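You operate a simulated robot arm through the tools that you are given. There is no shell and no other tool.

You run a simulated robot arm. Do the job below in one go: nothing can be reset, and whatever is moved stays where it is left.

Task
Issue the leaf booklet named on the order card and set the white marker to what is left.
Fine: lay it on the pale block; shut the box and turn the key back. Where these are worked on the way, their far stop is far enough and under half their travel is too little: brass key.

Only the result counts: the job must be done as asked and must still hold three seconds after the hand-in. Knocking over, shifting, dropping, spilling or breaking anything else fails it.

Robot
A 7-joint arm with a two-finger parallel gripper, fixed in place. Base frame: the origin is on the floor under the middle of its stand, x ahead of it, y to its left, z up. Readings come in cm, rad, newtons and seconds.
With the tool pointing down near the work surface it reaches from about 22 to 68 cm from the base axis. Its first joint turns from -1.152 to 1.152 rad. Payload 2.4 kg.
Tool frame: the origin (TCP) lies between the finger pads and is the grasp point; the fingertips stand 3 cm ahead of it; z points along the fingers, y is the line along which they close. Largest opening 9.4 cm; finger width 2.8, thickness 1; the body of the gripper, 5 by 9.6 cm, starts 5.5 cm behind the TCP.
Orientation is that of the tool frame in the base frame, as a unit quaternion [w, x, y, z]. With the fingers straight down and closing along the base's y, the tool's x points along the base's -x, its y along +y and its z along -z.

Tools
- The arm moves only by the tool drive_tool. Its argument "steps" is a list of rows, each a list of 6 numbers: the shift along the base's x, y, z in cm, then the turn, a rotation vector about the base's x, y, z in rad. In form: [[x, y, z, ax, ay, az], ...]. A call has 1 to 20 rows; each row is the pose to reach, as a shift and turn from the pose commanded when the call began. "claw" is the finger opening in cm, from 0 to 9.4, set as the call begins (left out, the last holds). A row lasts 0.2 s, in which the tool goes at most 5 cm and 0.15 rad; a call with a longer step from one row to the next is refused whole, and so is a gripper value outside its range. Where a pose cannot be reached the arm comes as near as it can. A force on the tool above 80 N (or 10 N above the force at the start of the call, whichever is more), or a blocked arm, ends the call early, and 0.2 s more pass. Each finger travels about 15.3 cm/s and halts on what it meets, pressing with about 38 N; the grip force reading is that of the motor and also rises with nothing between the fingers. The clock runs only during rows and for 0.2 s after the last one: add rows that repeat a pose to give the fingers time. The reply holds the time, the measured pose of the TCP, the force on the tool along the base axes, the opening and the grip force, in the units named above and with some noise, with the torque about the TCP (base axes, N m) and any sound that the robot's microphone picked up.
- Cameras (640 x 400 px; columns grow to the right, rows downward): "scene" is fixed at [5.6, 48.61, 145.29]; the picture's right is [-0.63, -0.78, 0.00], its down [-0.35, 0.28, -0.89] and it looks along [0.69, -0.56, -0.45] (base axes); focal length 314 px, centre (320, 200). "wrist" rides on the gripper at [7.6, 1.4, -10.2] in the tool frame; the picture's right is [-0.18, 0.98, 0.00], its down [-0.75, -0.14, -0.64] and it looks along [-0.63, -0.12, 0.77] (tool axes); focal length 243 px, centre (320, 200). There is no depth. A picture from a camera that has moved, and an enlarged one, comes with that camera's place and axes in the base frame and with its lens. The place of the scene camera against the robot may be out by one fixed shift of up to 1.2 cm in any direction.
- get_image(camera): a new picture of that camera. It takes no simulated time.
- enlarge(camera, box): a new picture of the part [left, top, right, bottom] of that camera's present view, enlarged. It takes no simulated time.
- sign_off(): hands the job in; it is judged then, once.

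Nothing tells you positions but the pictures and the camera data. Unless the task says otherwise, let go and move clear before handing in.

The tools are called after "Request:" as a command line: name --pt "numbers of a row" for each row, then --argument value for the rest, lists and objects as JSON in quotes. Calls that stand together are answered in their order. drive_tool: Moves the arm, as the interface text tells. Its arguments: {"type":"object","properties":{"steps":{"type":"array","items":{"type":"array","items":{"type":"number"}}},"claw":{"type":"number"}},"required":["steps"]} The other tools are called the same way: get_image (camera) takes a picture; enlarge (camera, box) takes an enlarged picture of a part of a camera's view; sign_off () hands the job in.

At the start:

```text
time: 0.0
tcp_pos: [33.21, 7.87, 132.73]
ee_rot: [0.0, 0.001, 1.0, 0.0]
wrist_force: [0.2, 1.0, 0.3]
moment: [0.03, -0.01, 0.01]
finger_gap: 9.39
gripper_force: 0.1
```

scene: 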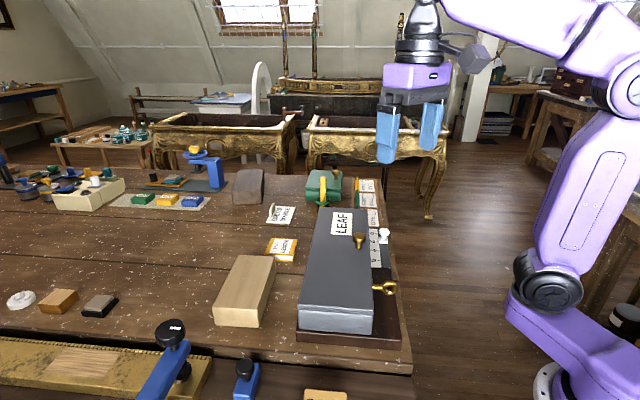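
wrist: 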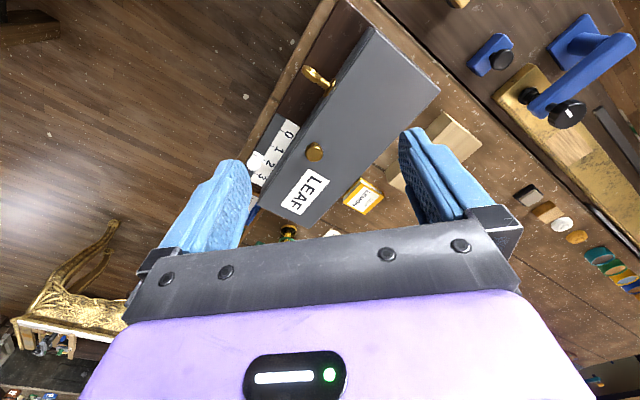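

I see a grey box labelled LEAF with a brass key and a knob, a pale wooden block beside it, an order card, and a white marker on a 0–3 scale. I'll take close-ups before moving anything.

Request:
enlarge --camera "scene" --box '[190, 160, 430, 360]'

Request:
enlarge --camera "scene" --box '[250, 165, 400, 265]'

Request:
enlarge --camera "scene" --box '[340, 170, 420, 310]'

Request:
enlarge --camera "wrist" --box '[230, 20, 490, 240]'

```text
2.00 times, centred on (310, 260) of scene
camera zoom: at [5.6, 48.61, 145.29], right [-0.63, -0.78, 0.0], down [-0.35, 0.28, -0.89], along [0.69, -0.56, -0.45], focal length 627 px, centre (340, 80)
```

zoom: 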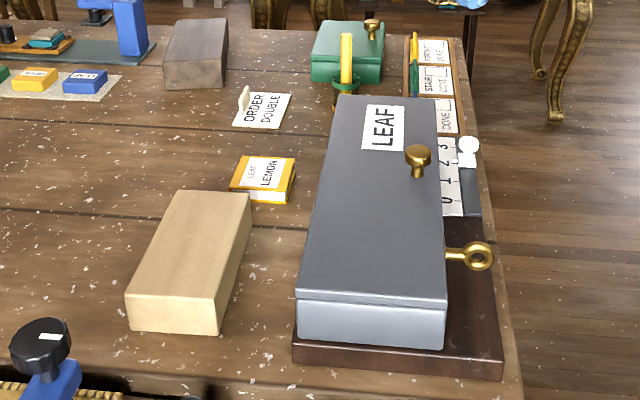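

```text
4.00 times, centred on (325, 215) of scene
camera zoom: at [5.6, 48.61, 145.29], right [-0.63, -0.78, 0.0], down [-0.35, 0.28, -0.89], along [0.69, -0.56, -0.45], focal length 1254 px, centre (300, 140)
```

zoom: 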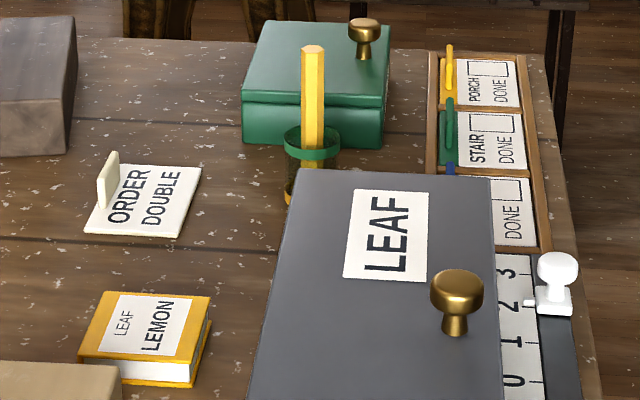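

```text
2.86 times, centred on (380, 240) of scene
camera zoom: at [5.6, 48.61, 145.29], right [-0.63, -0.78, 0.0], down [-0.35, 0.28, -0.89], along [0.69, -0.56, -0.45], focal length 896 px, centre (149, 86)
```

zoom: 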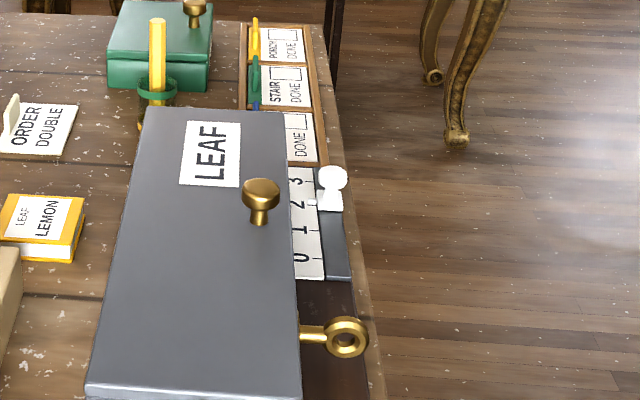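

```text
1.82 times, centred on (360, 130) of wrist
camera zoom: at [25.44, 9.25, 142.87], right [0.18, 0.98, 0.0], down [0.75, -0.14, 0.64], along [0.63, -0.12, -0.77], focal length 441 px, centre (247, 327)
```

zoom: 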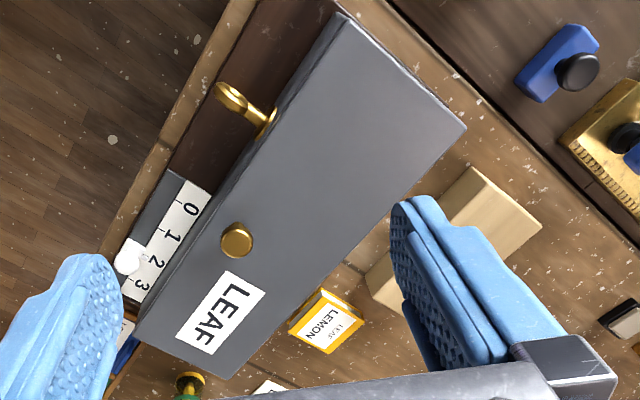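

I can read the order card as "ORDER DOUBLE", and a LEAF LEMON booklet is lying outside the box. I'll look at the rest of the bench close up before moving.

Request:
enlarge --camera "scene" --box '[0, 120, 240, 270]'

Request:
enlarge --camera "scene" --box '[0, 270, 240, 400]'

Request:
enlarge --camera "scene" --box '[350, 215, 410, 265]'

Request:
enlarge --camera "scene" --box '[350, 270, 420, 350]'

```text
2.67 times, centred on (120, 195) of scene
camera zoom: at [5.6, 48.61, 145.29], right [-0.63, -0.78, 0.0], down [-0.35, 0.28, -0.89], along [0.69, -0.56, -0.45], focal length 836 px, centre (853, 213)
```

zoom: 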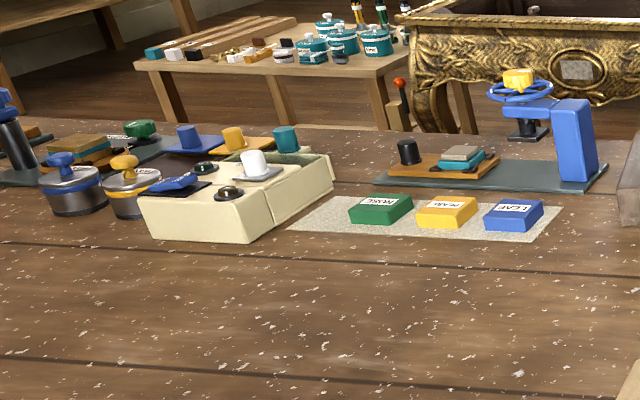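

```text
2.67 times, centred on (120, 335) of scene
camera zoom: at [5.6, 48.61, 145.29], right [-0.63, -0.78, 0.0], down [-0.35, 0.28, -0.89], along [0.69, -0.56, -0.45], focal length 836 px, centre (853, -160)
```

zoom: 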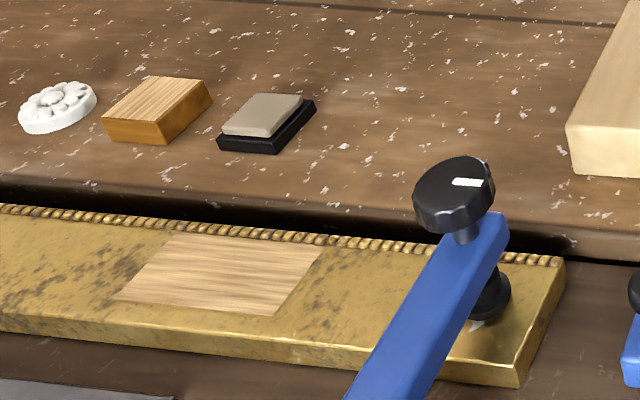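

```text
8.00 times, centred on (380, 240) of scene
camera zoom: at [5.6, 48.61, 145.29], right [-0.63, -0.78, 0.0], down [-0.35, 0.28, -0.89], along [0.69, -0.56, -0.45], focal length 2509 px, centre (-160, -120)
```

zoom: 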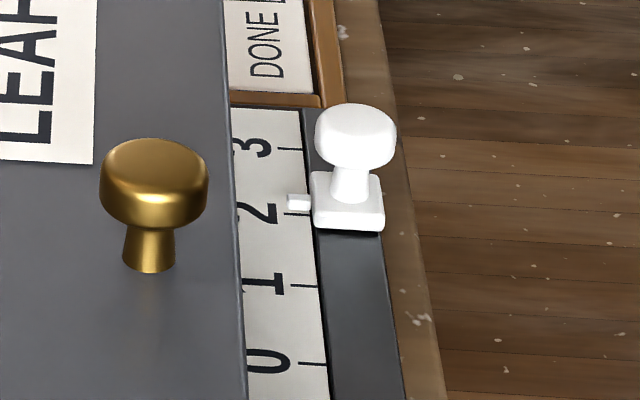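

```text
5.00 times, centred on (385, 310) of scene
camera zoom: at [5.6, 48.61, 145.29], right [-0.63, -0.78, 0.0], down [-0.35, 0.28, -0.89], along [0.69, -0.56, -0.45], focal length 1568 px, centre (-5, -350)
```

zoom: 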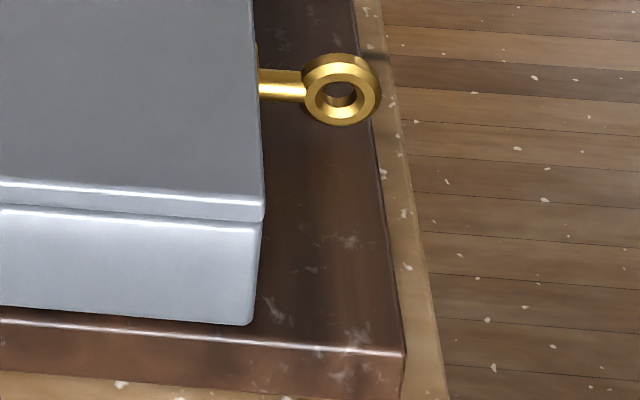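

Next I'll lower the hand part way towards the key, staying well above everything, to see the key, lid and scale with the wrist camera.

Request:
drive_tool --pt "-1.5 -0.3 -4 0 0 0" --pt "-3 -0.6 -8 0 0 0" --pt "-4.5 -0.8 -12 0 0 0" --pt "-6 -1 -16 0 0 0" --pt "-6 -1 -16 0 0 0" --claw 9.4

Request:
get_image --camera "wrist"

```text
time: 1.2
tcp_pos: [27.09, 7.01, 116.64]
ee_rot: [0.001, 0.0, 1.0, 0.001]
wrist_force: [-0.3, -0.4, 0.1]
moment: [-0.03, -0.01, -0.03]
finger_gap: 9.41
gripper_force: 0.1
```

```text
taken
camera wrist: at [19.42, 8.28, 126.83], right [0.18, 0.98, 0.0], down [0.75, -0.14, 0.64], along [0.63, -0.12, -0.77], focal length 243 px, centre (320, 200)
```

wrist: 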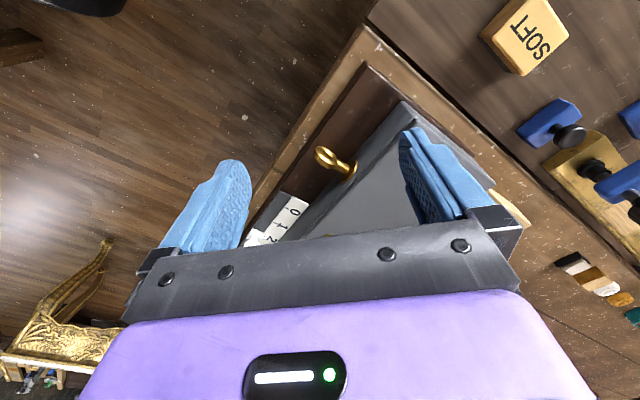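

The view is clear, with the key's ring and shaft visible. I'll zoom in on the key for accurate pixel positions.

Request:
enlarge --camera "wrist" --box '[240, 60, 440, 240]'

Request:
get_image --camera "scene"

```text
2.22 times, centred on (340, 150) of wrist
camera zoom: at [19.42, 8.28, 126.83], right [0.18, 0.98, 0.0], down [0.75, -0.14, 0.64], along [0.63, -0.12, -0.77], focal length 539 px, centre (276, 311)
```

zoom: 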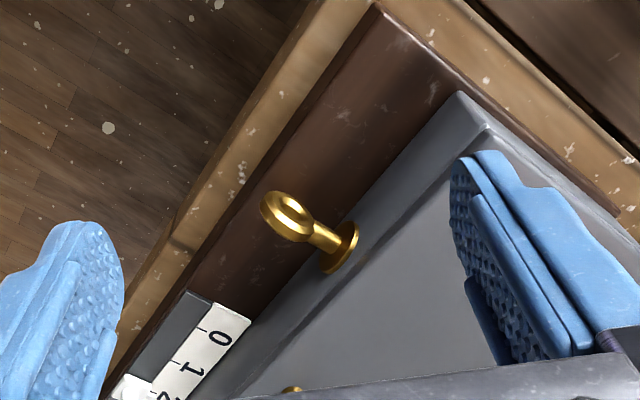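

```text
taken
```

scene: 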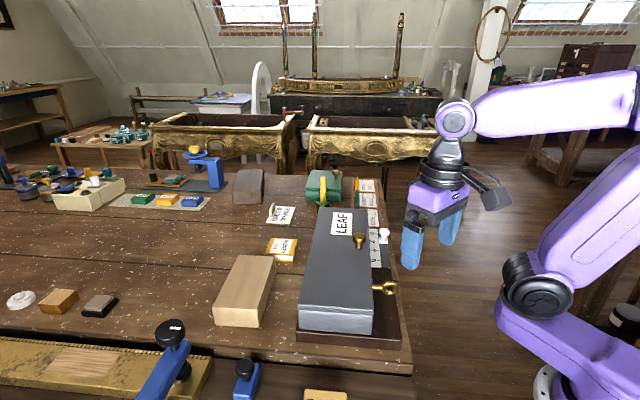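

I estimate the key ring at (33.9, 6.3, 101.4). I'll take finer zooms to get the lid and table heights.

Request:
enlarge --camera "wrist" --box '[300, 60, 440, 150]'

Request:
enlarge --camera "wrist" --box '[230, 130, 370, 250]'

```text
4.44 times, centred on (370, 105) of wrist
camera zoom: at [19.42, 8.28, 126.83], right [0.18, 0.98, 0.0], down [0.75, -0.14, 0.64], along [0.63, -0.12, -0.77], focal length 1078 px, centre (98, 622)
```

zoom: 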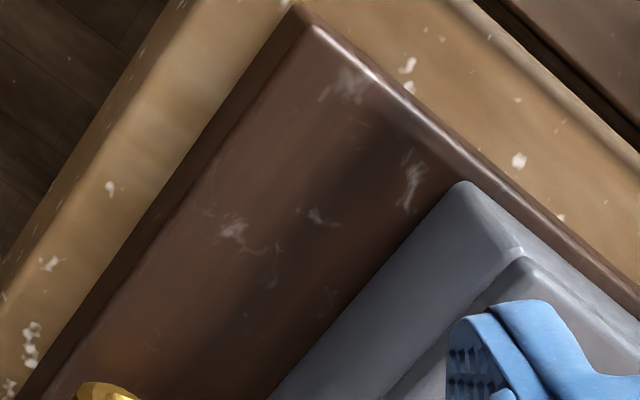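

```text
3.33 times, centred on (300, 190) of wrist
camera zoom: at [19.42, 8.28, 126.83], right [0.18, 0.98, 0.0], down [0.75, -0.14, 0.64], along [0.63, -0.12, -0.77], focal length 809 px, centre (387, 233)
```

zoom: 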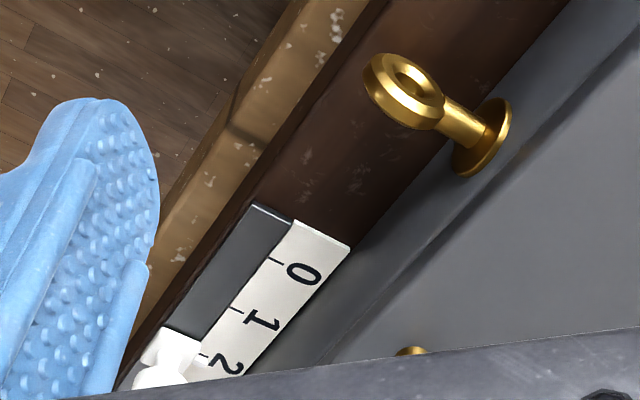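

I'll yaw the hand 45° so its closing line runs along the box's long side, and look at the key side from there.

Request:
drive_tool --pt "0 -1 0 0 0 0.13" --pt "0 -2 0 0 0 0.26" --pt "0 -3 0 0 0 0.39" --pt "0 -4 0 0 0 0.52" --pt "0 -5 0 0 0 0.655" --pt "0 -6 0 0 0 0.785" --pt "0 -6 0 0 0 0.785"

Request:
get_image --camera "wrist"

Request:
enlarge --camera "wrist" --box '[200, 60, 440, 240]'

```text
time: 2.8
tcp_pos: [27.08, 0.8, 116.69]
ee_rot: [0.0, -0.383, 0.924, 0.001]
wrist_force: [-0.2, 0.2, 0.0]
moment: [0.05, 0.0, 0.02]
finger_gap: 9.41
gripper_force: 0.0
```

```text
taken
camera wrist: at [20.63, -3.62, 126.91], right [-0.57, 0.82, 0.0], down [0.63, 0.43, 0.64], along [0.53, 0.36, -0.77], focal length 243 px, centre (320, 200)
```

wrist: 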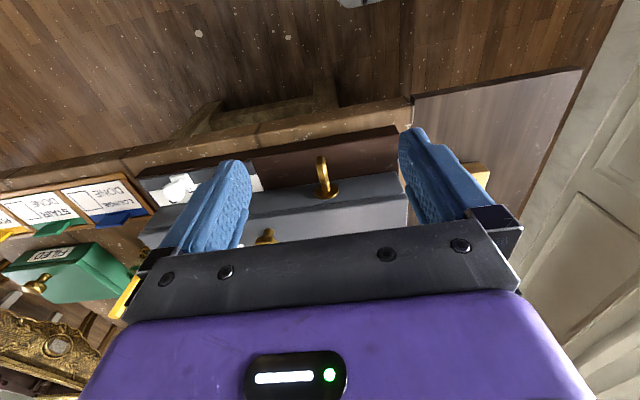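

```text
2.22 times, centred on (320, 150) of wrist
camera zoom: at [20.63, -3.62, 126.91], right [-0.57, 0.82, 0.0], down [0.63, 0.43, 0.64], along [0.53, 0.36, -0.77], focal length 539 px, centre (320, 311)
```

zoom: 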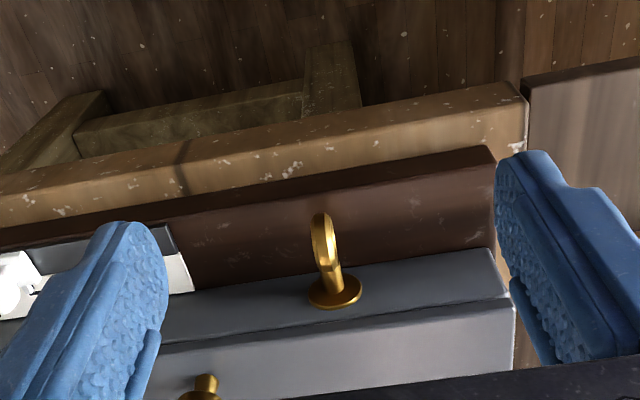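

The ring stands upright and edge-on in this view, so the fingers can close on it along the box's length. I'll rise to see the whole box from this heading.

Request:
drive_tool --pt "0 -1 4 0 0 0" --pt "0 -2 8 0 0 0" --pt "0 -3 12 0 0 0" --pt "0 -4 16 0 0 0" --pt "0 -4 18 0 0 0" --pt "0 -4 18 0 0 0"

Request:
get_image --camera "wrist"

Request:
enlarge --camera "wrist" --box '[240, 130, 420, 240]'

```text
time: 4.2
tcp_pos: [27.14, -3.22, 134.71]
ee_rot: [0.0, -0.383, 0.924, -0.001]
wrist_force: [-0.3, -0.5, 0.4]
moment: [-0.01, 0.01, 0.02]
finger_gap: 9.41
gripper_force: 0.1
out of reach, approached as far as the arm can: row 5
```

```text
taken
camera wrist: at [20.64, -7.6, 144.9], right [-0.56, 0.83, 0.0], down [0.63, 0.43, 0.64], along [0.53, 0.36, -0.77], focal length 243 px, centre (320, 200)
```

wrist: 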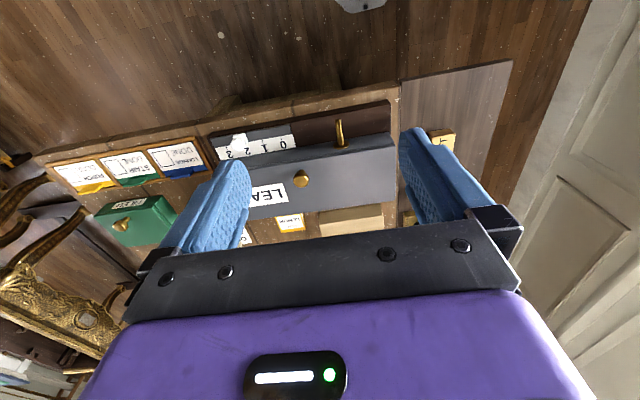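

```text
3.56 times, centred on (330, 185) of wrist
camera zoom: at [20.64, -7.6, 144.9], right [-0.56, 0.83, 0.0], down [0.63, 0.43, 0.64], along [0.53, 0.36, -0.77], focal length 863 px, centre (284, 253)
```

zoom: 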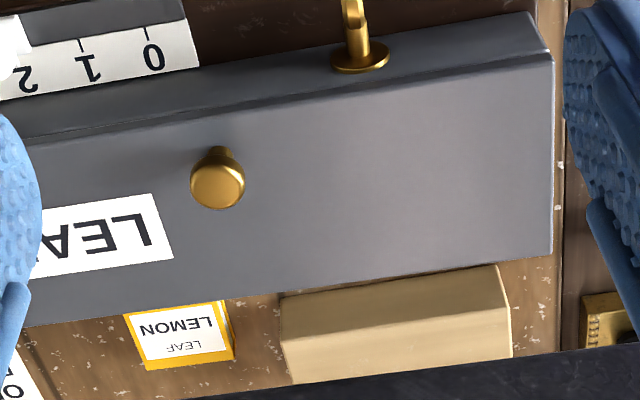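

The whole box shows here: lid knob at mid-length, key below the lid edge, pale block beyond the box. I'll zoom in on the key, knob, scale and block in this view.

Request:
enlarge --camera "wrist" --box '[310, 105, 390, 155]'

Request:
enlarge --camera "wrist" --box '[205, 110, 305, 172]'

Request:
enlarge --camera "wrist" --box '[230, 180, 410, 245]'

```text
8.00 times, centred on (350, 130) of wrist
camera zoom: at [20.64, -7.6, 144.9], right [-0.56, 0.83, 0.0], down [0.63, 0.43, 0.64], along [0.53, 0.36, -0.77], focal length 1941 px, centre (80, 760)
```

zoom: 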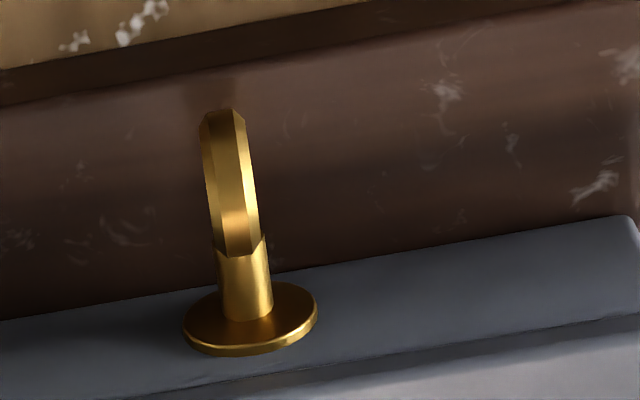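

```text
6.40 times, centred on (255, 141) of wrist
camera zoom: at [20.64, -7.6, 144.9], right [-0.56, 0.83, 0.0], down [0.63, 0.43, 0.64], along [0.53, 0.36, -0.77], focal length 1553 px, centre (736, 578)
```

zoom: 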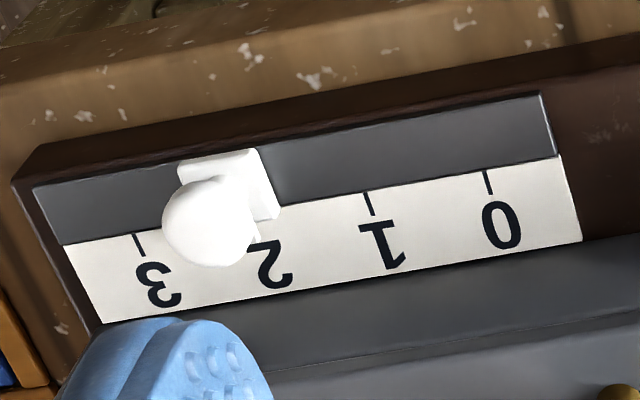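

```text
3.56 times, centred on (320, 212) of wrist
camera zoom: at [20.64, -7.6, 144.9], right [-0.56, 0.83, 0.0], down [0.63, 0.43, 0.64], along [0.53, 0.36, -0.77], focal length 863 px, centre (320, 156)
```

zoom: 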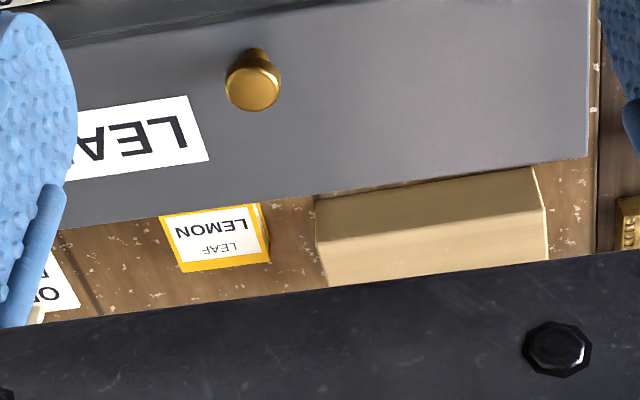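

I now put the key ring at about (34, 6.1, 101.4), with the base plate top near z 99.3. I'll move above the key with the fingers partly open and check the alignment.

Request:
drive_tool --pt "1 1.5 -4 0 0 0" --pt "2.2 3 -8 0 0 0" --pt "3.4 4.6 -12 0 0 0" --pt "4.6 6.2 -16 0 0 0" --pt "5.8 7.8 -20 0 0 0" --pt "6.9 9.3 -22.5 0 0 0" --pt "6.9 9.3 -22.5 0 0 0" --claw 5

Request:
get_image --camera "wrist"

Request:
enlarge --camera "scene" --box '[330, 200, 490, 320]'

```text
time: 5.8
tcp_pos: [34.03, 6.25, 112.03]
ee_rot: [0.0, -0.382, 0.924, 0.0]
wrist_force: [-0.6, 0.5, -0.5]
moment: [0.0, 0.0, -0.03]
finger_gap: 5.0
gripper_force: 0.0
```

```text
taken
camera wrist: at [27.51, 1.76, 122.33], right [-0.56, 0.83, 0.0], down [0.63, 0.43, 0.64], along [0.53, 0.36, -0.77], focal length 243 px, centre (320, 200)
```

wrist: 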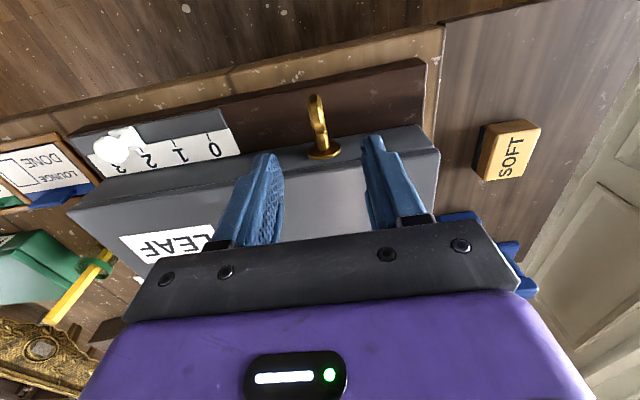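

```text
3.33 times, centred on (410, 260) of scene
camera zoom: at [5.6, 48.61, 145.29], right [-0.63, -0.78, 0.0], down [-0.35, 0.28, -0.89], along [0.69, -0.56, -0.45], focal length 1045 px, centre (20, 0)
```

zoom: 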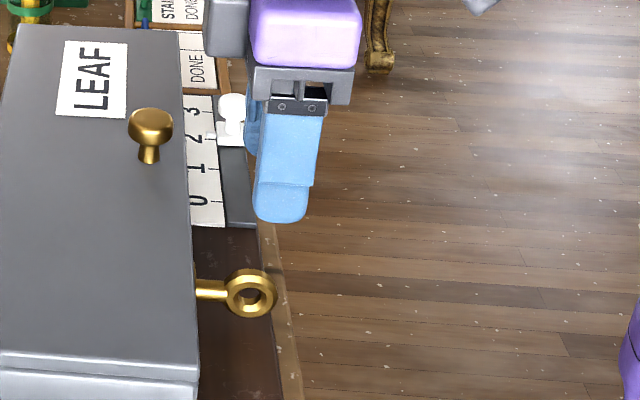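

The hand is above the key. I'll zoom in once more to fix the ring's position before going down.

Request:
enlarge --camera "wrist" --box '[270, 75, 370, 165]'

Request:
enlarge --camera "wrist" --box '[60, 90, 240, 200]'

```text
4.44 times, centred on (320, 120) of wrist
camera zoom: at [27.51, 1.76, 122.33], right [-0.56, 0.83, 0.0], down [0.63, 0.43, 0.64], along [0.53, 0.36, -0.77], focal length 1078 px, centre (320, 556)
```

zoom: 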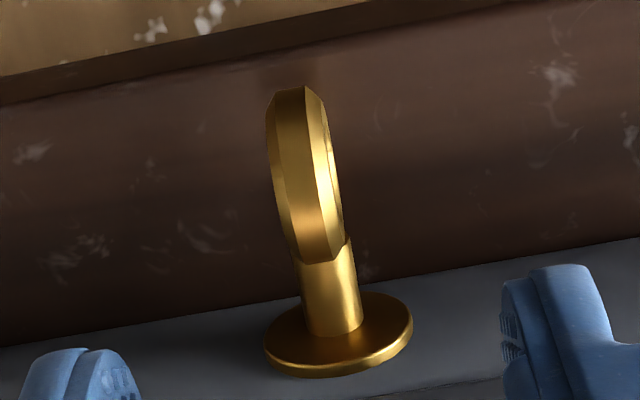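

```text
3.56 times, centred on (150, 145) of wrist
camera zoom: at [27.51, 1.76, 122.33], right [-0.56, 0.83, 0.0], down [0.63, 0.43, 0.64], along [0.53, 0.36, -0.77], focal length 863 px, centre (924, 396)
```

zoom: 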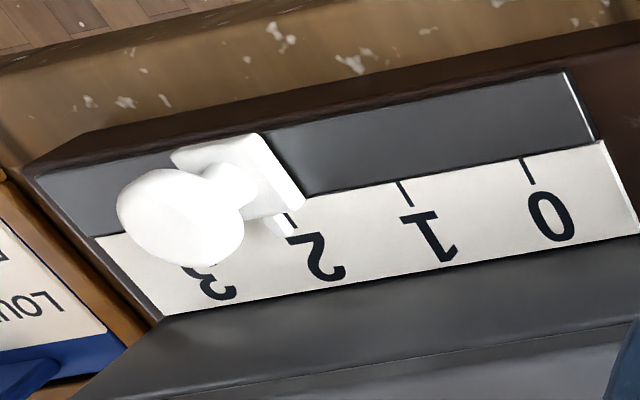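

The ring agrees with my estimate to within about 0.3 cm. I'll go down over it with the fingers straddling the ring, tips just above the base plate.

Request:
drive_tool --pt "-0.2 -0.46 -2 0 0 0" --pt "-0.2 -0.46 -4.5 0 0 0" --pt "-0.2 -0.46 -6.5 0 0 0" --pt "-0.2 -0.46 -7.8 0 0 0" --pt "-0.2 -0.46 -8.6 0 0 0" --pt "-0.2 -0.46 -8.6 0 0 0" --claw 4

Request:
enlarge --camera "scene" --box '[340, 230, 440, 330]'

Request:
get_image --camera "wrist"

```text
time: 7.2
tcp_pos: [33.87, 5.73, 103.49]
ee_rot: [0.001, -0.383, 0.924, 0.0]
wrist_force: [0.2, -0.7, -0.1]
moment: [-0.03, 0.0, 0.0]
finger_gap: 3.98
gripper_force: 0.1
```

```text
4.00 times, centred on (390, 280) of scene
camera zoom: at [5.6, 48.61, 145.29], right [-0.63, -0.78, 0.0], down [-0.35, 0.28, -0.89], along [0.69, -0.56, -0.45], focal length 1254 px, centre (40, -120)
```

zoom: 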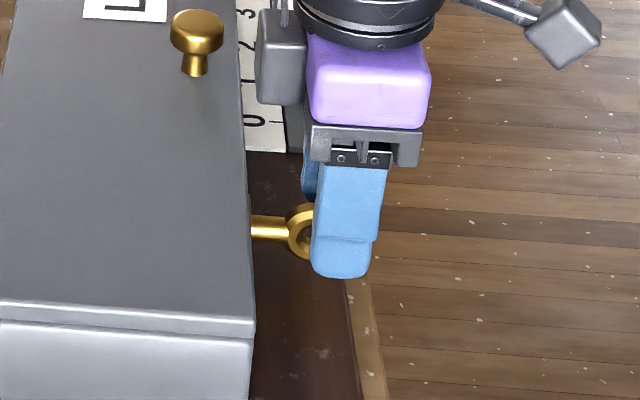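

```text
taken
camera wrist: at [27.35, 1.28, 113.76], right [-0.56, 0.83, 0.0], down [0.63, 0.43, 0.64], along [0.53, 0.36, -0.77], focal length 243 px, centre (320, 200)
```

wrist: 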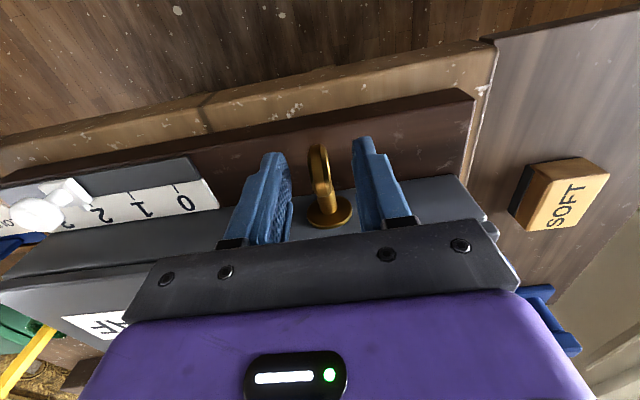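

The ring is centred between the fingers along the box but sits about 0.8 cm inward of the pads. I'll shift inward a little and close on it.

Request:
drive_tool --pt "0.25 0.25 -0.1 0 0 0" --pt "0.5 0.5 -0.2 0 0 0" --pt "0.5 0.5 -0.2 0 0 0"

Request:
drive_tool --pt "0 0 0 0 0 0" --pt "0 0 0 0 0 0" --pt "0 0 0 0 0 0" --claw 0

Request:
enlarge --camera "scene" --box '[340, 230, 440, 330]'

Request:
get_image --camera "wrist"

```text
time: 8.0
tcp_pos: [34.32, 6.19, 103.32]
ee_rot: [0.001, -0.383, 0.924, 0.0]
wrist_force: [-0.1, 0.2, 1.2]
moment: [0.0, 0.02, -0.01]
finger_gap: 4.01
gripper_force: 0.0
```

```text
time: 8.8
tcp_pos: [34.45, 6.11, 103.35]
ee_rot: [0.0, -0.382, 0.924, -0.001]
wrist_force: [11.7, -10.6, -4.9]
moment: [-0.4, -0.07, 0.19]
finger_gap: 1.18
gripper_force: 44.6
```

```text
4.00 times, centred on (390, 280) of scene
camera zoom: at [5.65, 48.58, 145.3], right [-0.63, -0.78, 0.0], down [-0.35, 0.28, -0.89], along [0.69, -0.56, -0.45], focal length 1254 px, centre (40, -120)
```

zoom: 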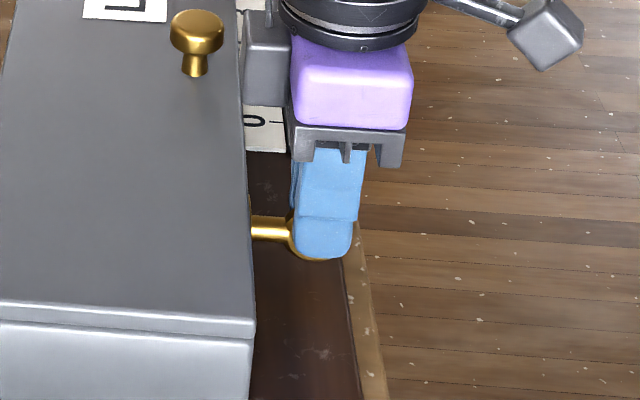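

```text
taken
camera wrist: at [27.93, 1.71, 113.58], right [-0.56, 0.83, 0.0], down [0.63, 0.43, 0.64], along [0.53, 0.36, -0.77], focal length 243 px, centre (320, 200)
```

wrist: 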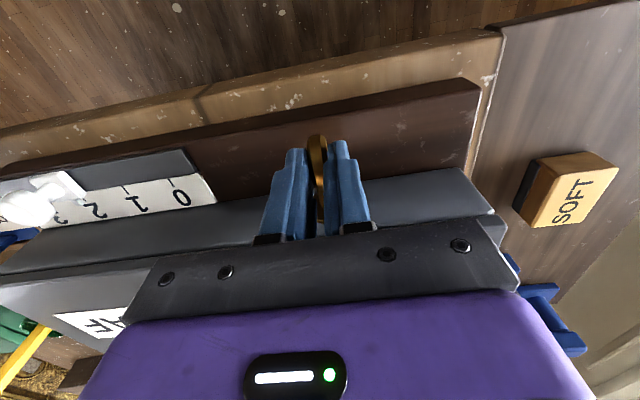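

The ring is gripped (gap 1.18 cm). I'll ease off the side load and try a small turn one way, watching the torque to learn which way the key is free.

Request:
drive_tool --pt "0.1 -0.1 0 0 0 0" --pt "0.1 -0.1 0 0 0 0"

Request:
drive_tool --pt "-0.069 0.069 -0.003 -0.0354 -0.0354 0" --pt "-0.138 0.138 -0.01 -0.0707 -0.0707 0" --pt "-0.207 0.207 -0.022 -0.106 -0.106 0" --pt "-0.207 0.207 -0.022 -0.106 -0.106 0"

Request:
enlarge --camera "scene" --box '[340, 230, 440, 330]'

```text
time: 9.4
tcp_pos: [34.54, 6.23, 103.39]
ee_rot: [0.001, -0.383, 0.924, 0.0]
wrist_force: [5.1, -5.1, -1.3]
moment: [0.4, -0.66, 0.05]
finger_gap: 1.17
gripper_force: 44.7
```

```text
time: 10.4
tcp_pos: [34.19, 6.29, 103.3]
ee_rot: [0.028, -0.382, 0.921, -0.069]
wrist_force: [2.9, 1.0, 8.4]
moment: [0.41, 0.97, 0.0]
finger_gap: 1.41
gripper_force: 44.4
```

```text
4.00 times, centred on (390, 280) of scene
camera zoom: at [5.61, 48.61, 145.29], right [-0.63, -0.78, 0.0], down [-0.35, 0.28, -0.89], along [0.69, -0.56, -0.45], focal length 1254 px, centre (40, -120)
```

zoom: 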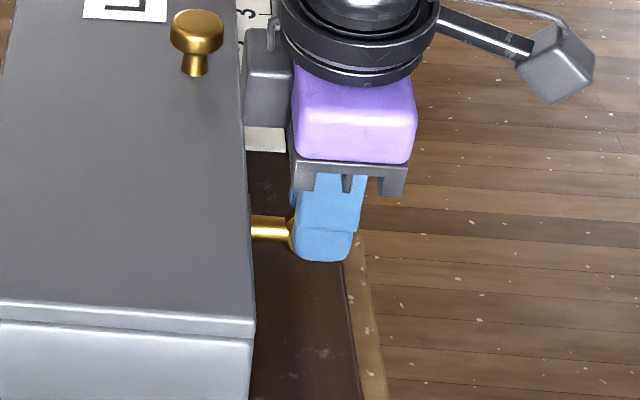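

The gap widened and the torque rose, so the key resists that way. I'll go back and try the opposite direction gently.

Request:
drive_tool --pt "0.137 -0.137 0.02 0.0707 0.0707 0" --pt "0.206 -0.206 0.022 0.106 0.106 0" --pt "0.275 -0.275 0.02 0.141 0.141 0" --pt "0.344 -0.344 0.01 0.177 0.177 0" --pt "0.412 -0.412 0 0.212 0.212 0" --pt "0.412 -0.412 0 0.212 0.212 0"

Request:
enlarge --camera "scene" --box '[340, 230, 440, 330]'

Request:
get_image --camera "wrist"

```text
time: 11.8
tcp_pos: [34.72, 5.89, 103.28]
ee_rot: [-0.029, -0.382, 0.921, 0.069]
wrist_force: [15.7, -8.1, -2.8]
moment: [-1.08, 0.5, 0.37]
finger_gap: 1.18
gripper_force: 45.0
```

```text
4.00 times, centred on (390, 280) of scene
camera zoom: at [5.66, 48.59, 145.29], right [-0.63, -0.78, 0.0], down [-0.35, 0.28, -0.89], along [0.69, -0.56, -0.45], focal length 1254 px, centre (40, -120)
```

zoom: 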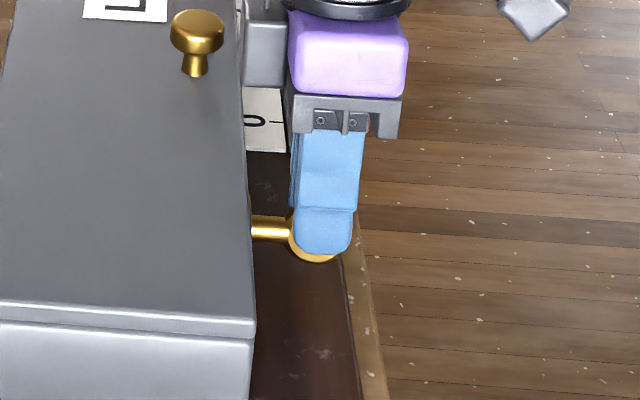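

```text
taken
camera wrist: at [29.32, 0.32, 113.63], right [-0.56, 0.82, 0.15], down [0.7, 0.37, 0.61], along [0.45, 0.44, -0.78], focal length 243 px, centre (320, 200)
```

wrist: 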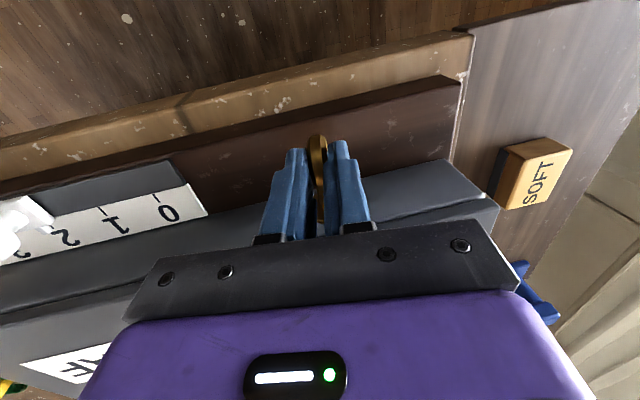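

The ring turned with the tool this time (gap unchanged), so the key is free with the hand leaning toward the far end. A full lean from this vertical grip would bring the hand close to the lid, so I'll let go, back off, and regrip from a tilted outside approach.

Request:
drive_tool --pt "0 0 0 0 0 0" --pt "0 0 0 0 0 0" --pt "0.16 -0.16 1.5 0 0 0" --pt "0.32 -0.32 3 0 0 0" --pt "0.47 -0.47 4.5 0 0 0" --pt "0.47 -0.47 4.5 0 0 0" --claw 4

Request:
enlarge --camera "scene" --box '[340, 230, 440, 330]'

Request:
get_image --camera "wrist"

```text
time: 13.2
tcp_pos: [35.22, 5.49, 107.93]
ee_rot: [-0.027, -0.382, 0.921, 0.07]
wrist_force: [0.1, 0.5, 0.6]
moment: [0.07, 0.0, 0.03]
finger_gap: 4.01
gripper_force: 0.0
```

```text
4.00 times, centred on (390, 280) of scene
camera zoom: at [5.6, 48.61, 145.29], right [-0.63, -0.78, 0.0], down [-0.35, 0.28, -0.89], along [0.69, -0.56, -0.45], focal length 1254 px, centre (40, -120)
```

zoom: 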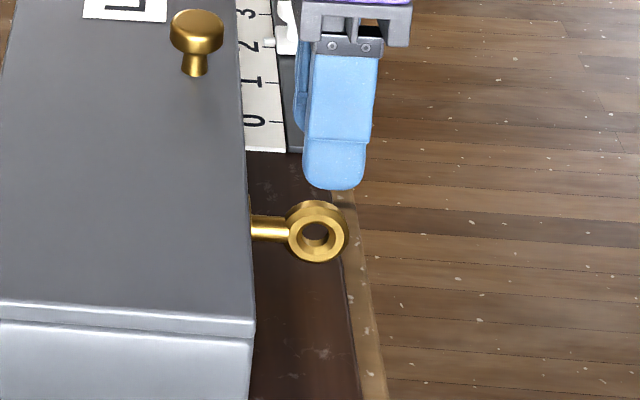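

```text
taken
camera wrist: at [29.77, -0.12, 118.21], right [-0.56, 0.82, 0.15], down [0.7, 0.37, 0.61], along [0.45, 0.44, -0.78], focal length 243 px, centre (320, 200)
```

wrist: 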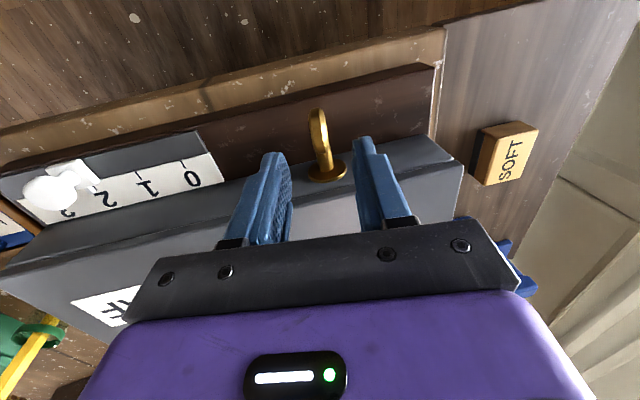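

The key stays where I left it. Now I'll tilt the hand about 45° outward so it points at the ring from the outside.

Request:
drive_tool --pt "-0.8 -0.8 0.3 0.0915 -0.0915 -0.0195" --pt "-1.6 -1.6 0.3 0.183 -0.183 -0.039" --pt "-2.3 -2.2 0 0.2745 -0.2745 -0.0585" --pt "-2.9 -2.8 -0.4 0.366 -0.366 -0.078" --pt "-3.5 -3.3 -0.9 0.4575 -0.4575 -0.0975" --pt "-3.93 -3.7 -1.3 0.549 -0.549 -0.117" --pt "-3.93 -3.7 -1.3 0.549 -0.549 -0.117"

Request:
enlarge --camera "scene" --box '[340, 230, 440, 330]'

Request:
get_image --camera "wrist"

Request:
get_image --camera "scene"

```text
time: 14.8
tcp_pos: [33.24, 2.09, 107.4]
ee_rot: [0.326, -0.327, 0.862, 0.21]
wrist_force: [0.4, -0.3, 0.0]
moment: [0.02, 0.01, 0.0]
finger_gap: 4.01
gripper_force: 0.1
out of reach, approached as far as the arm can: row 6, 7
```

```text
4.00 times, centred on (390, 280) of scene
camera zoom: at [5.6, 48.61, 145.29], right [-0.63, -0.78, 0.0], down [-0.35, 0.28, -0.89], along [0.69, -0.56, -0.45], focal length 1254 px, centre (40, -120)
```

zoom: 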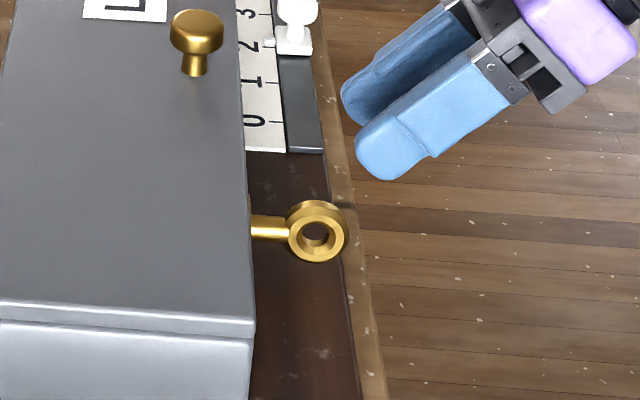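

```text
taken
camera wrist: at [23.41, -6.16, 109.57], right [-0.58, 0.77, 0.28], down [0.26, -0.15, 0.95], along [0.77, 0.63, -0.11], focal length 243 px, centre (320, 200)
```

wrist: 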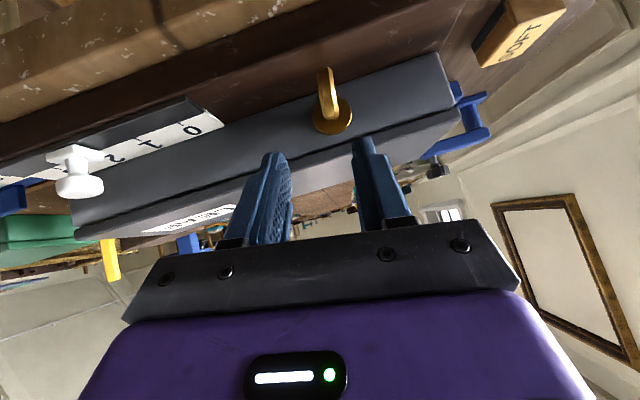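

```text
taken
```

scene: 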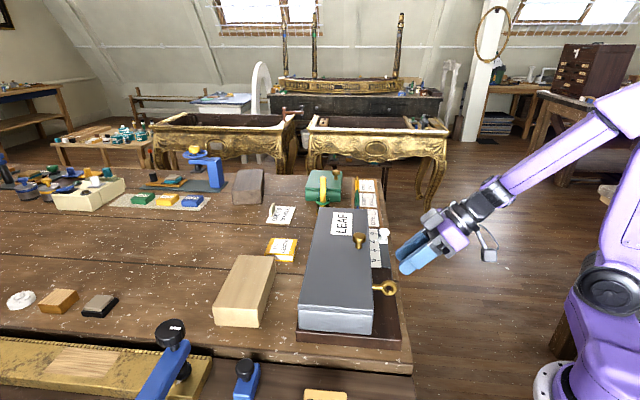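

The tilt is as wanted, only the position fell about 2 cm short, which the arm reports as out of reach. I'll move to a point just above the ring, where the arm has more room, and check where it lands.

Request:
drive_tool --pt "1.2 1.2 0.4 0 0 0" --pt "2.46 2.34 0.62 0 0 0" --pt "2.46 2.34 0.62 0 0 0"

Request:
enlarge --camera "scene" --box '[340, 230, 440, 330]'

Request:
get_image --camera "wrist"

```text
time: 15.6
tcp_pos: [35.66, 4.35, 108.17]
ee_rot: [0.326, -0.325, 0.863, 0.21]
wrist_force: [0.6, -0.9, 0.6]
moment: [0.04, -0.01, -0.01]
finger_gap: 3.98
gripper_force: 0.1
```

```text
4.00 times, centred on (390, 280) of scene
camera zoom: at [5.6, 48.61, 145.29], right [-0.63, -0.78, 0.0], down [-0.35, 0.28, -0.89], along [0.69, -0.56, -0.45], focal length 1254 px, centre (40, -120)
```

zoom: 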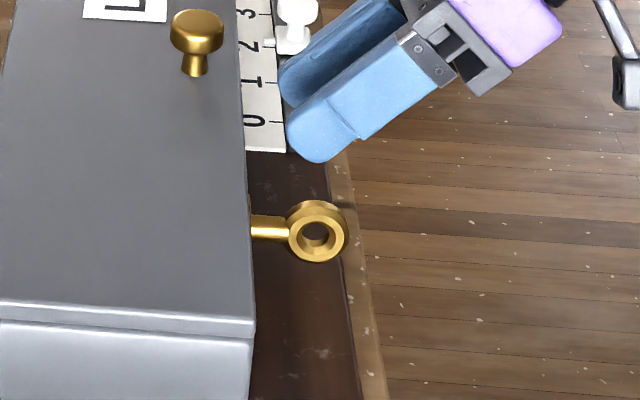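

```text
taken
camera wrist: at [25.87, -3.85, 110.24], right [-0.58, 0.77, 0.28], down [0.26, -0.15, 0.95], along [0.77, 0.63, -0.11], focal length 243 px, centre (320, 200)
```

wrist: 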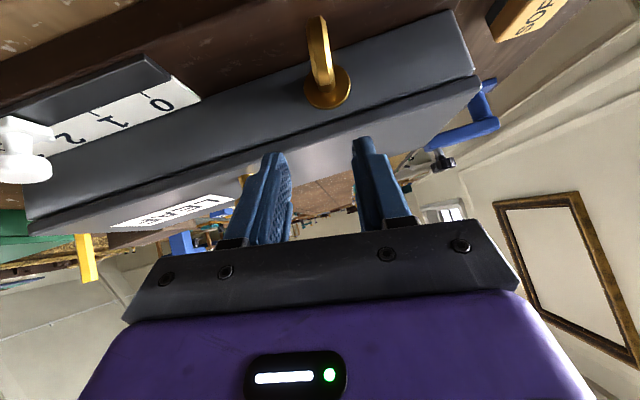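

The arm moves relative to where it really is, so now I know the baseline. I'll slide to the point directly above the ring.

Request:
drive_tool --pt "-1 -0.1 -0.5 0 0 0" --pt "-1.9 -0.22 -0.9 0 0 0" --pt "-1.9 -0.22 -0.9 0 0 0"

Request:
enlarge --camera "scene" --box '[340, 230, 440, 330]'

Request:
get_image --camera "wrist"

```text
time: 16.4
tcp_pos: [33.68, 4.11, 107.25]
ee_rot: [0.327, -0.326, 0.862, 0.21]
wrist_force: [0.3, -0.2, 0.6]
moment: [0.0, -0.03, 0.02]
finger_gap: 3.99
gripper_force: 0.2
```

```text
4.00 times, centred on (390, 280) of scene
camera zoom: at [5.6, 48.61, 145.29], right [-0.63, -0.78, 0.0], down [-0.35, 0.28, -0.89], along [0.69, -0.56, -0.45], focal length 1254 px, centre (40, -120)
```

zoom: 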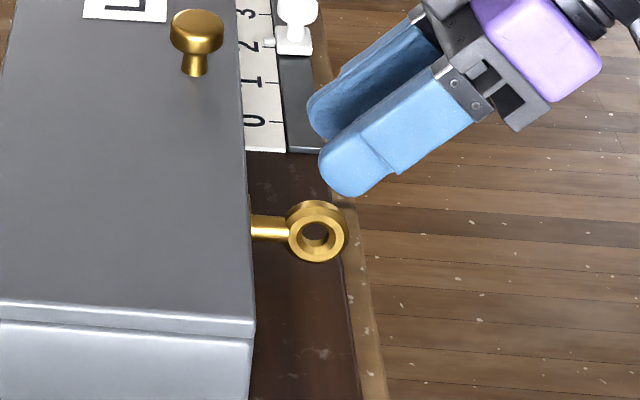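

```text
taken
camera wrist: at [23.91, -4.09, 109.3], right [-0.58, 0.77, 0.28], down [0.26, -0.15, 0.95], along [0.77, 0.63, -0.11], focal length 243 px, centre (320, 200)
```

wrist: 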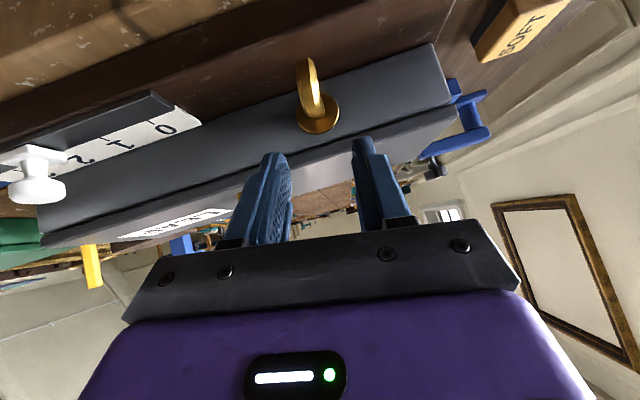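

The hand is lined up above the ring. I'll go down onto it in stages.

Request:
drive_tool --pt "-0.13 0.16 -1.5 0 0 0" --pt "-0.22 0.28 -2.5 0 0 0" --pt "-0.29 0.37 -3.3 0 0 0" --pt "-0.29 0.37 -3.3 0 0 0"

Request:
enlarge --camera "scene" --box '[340, 230, 440, 330]'

Request:
get_image --camera "wrist"

```text
time: 17.4
tcp_pos: [33.99, 4.61, 104.16]
ee_rot: [0.324, -0.327, 0.862, 0.21]
wrist_force: [0.0, 0.0, 1.0]
moment: [0.0, -0.01, -0.01]
finger_gap: 3.99
gripper_force: 0.0
out of reach, approached as far as the arm can: row 2, 3, 4
```

```text
4.00 times, centred on (390, 280) of scene
camera zoom: at [5.6, 48.61, 145.29], right [-0.63, -0.78, 0.0], down [-0.35, 0.28, -0.89], along [0.69, -0.56, -0.45], focal length 1254 px, centre (40, -120)
```

zoom: 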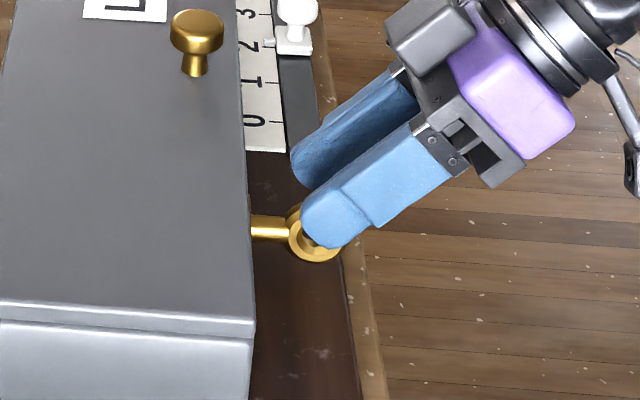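

```text
taken
camera wrist: at [24.23, -3.56, 106.18], right [-0.58, 0.76, 0.28], down [0.26, -0.15, 0.95], along [0.77, 0.63, -0.12], focal length 243 px, centre (320, 200)
```

wrist: 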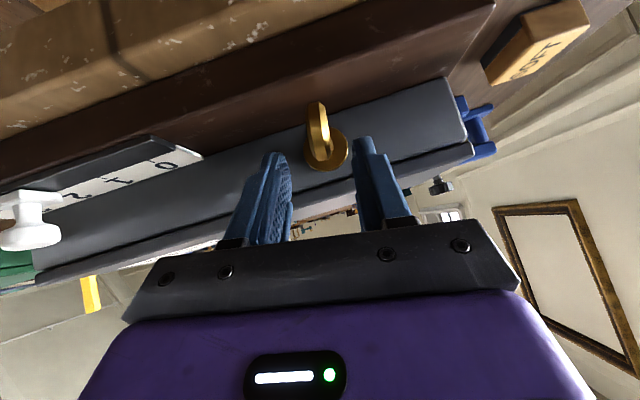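

The arm is just short of the pose with this much tilt. I'll cut the outward tilt to about 35° and move down the last bit.

Request:
drive_tool --pt "-0.1 0.05 0.1 -0.061 0.061 0.013" --pt "-0.2 0.15 0 -0.122 0.122 0.026" --pt "-0.31 0.26 -0.73 -0.122 0.122 0.026" --pt "-0.31 0.26 -0.73 -0.122 0.122 0.026"

Request:
enlarge --camera "scene" --box '[340, 230, 440, 330]'

Request:
get_image --camera "wrist"

```text
time: 18.4
tcp_pos: [33.79, 4.9, 103.33]
ee_rot: [0.249, -0.343, 0.888, 0.18]
wrist_force: [0.4, -0.6, -0.5]
moment: [0.0, -0.04, -0.02]
finger_gap: 3.99
gripper_force: 0.1
```

```text
4.00 times, centred on (390, 280) of scene
camera zoom: at [5.6, 48.61, 145.29], right [-0.63, -0.78, 0.0], down [-0.35, 0.28, -0.89], along [0.69, -0.56, -0.45], focal length 1254 px, centre (40, -120)
```

zoom: 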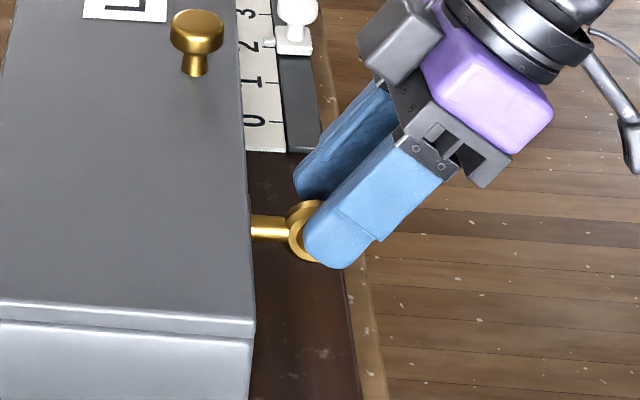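

```text
taken
camera wrist: at [24.53, -3.13, 107.58], right [-0.57, 0.78, 0.25], down [0.38, -0.02, 0.93], along [0.73, 0.62, -0.28], focal length 243 px, centre (320, 200)
```

wrist: 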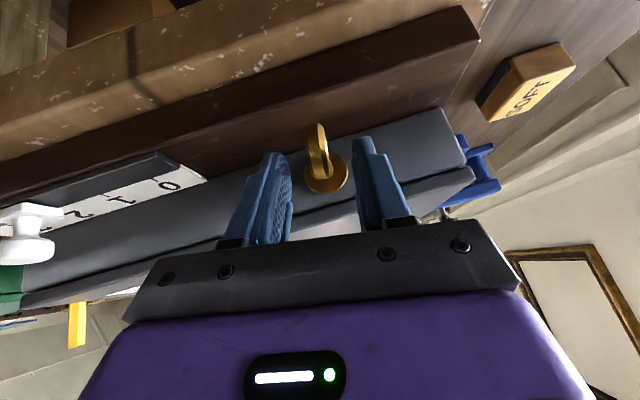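

The fingers straddle the ring. I'll zoom in to judge how deep the pads engage before closing.

Request:
enlarge --camera "wrist" --box '[260, 100, 400, 210]'

Request:
enlarge --camera "scene" --box '[365, 255, 425, 305]'

```text
3.64 times, centred on (330, 155) of wrist
camera zoom: at [24.53, -3.13, 107.58], right [-0.57, 0.78, 0.25], down [0.38, -0.02, 0.93], along [0.73, 0.62, -0.28], focal length 882 px, centre (284, 364)
```

zoom: 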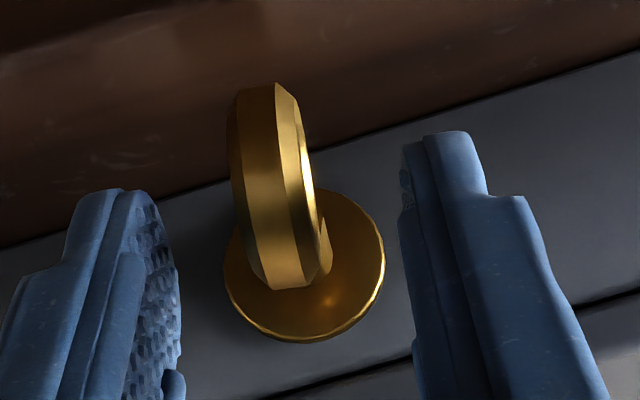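

```text
8.00 times, centred on (395, 280) of scene
camera zoom: at [5.6, 48.61, 145.29], right [-0.63, -0.78, 0.0], down [-0.35, 0.28, -0.89], along [0.69, -0.56, -0.45], focal length 2509 px, centre (-280, -440)
```

zoom: 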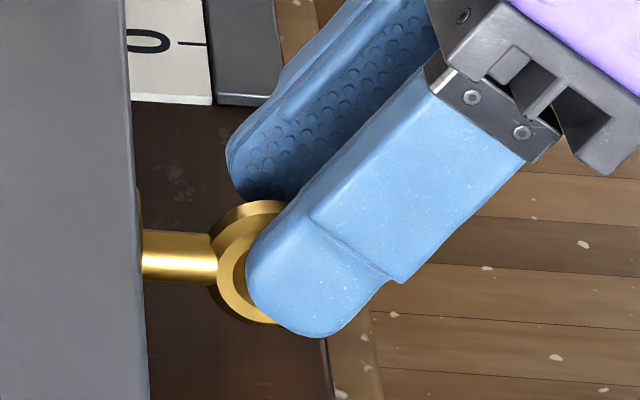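

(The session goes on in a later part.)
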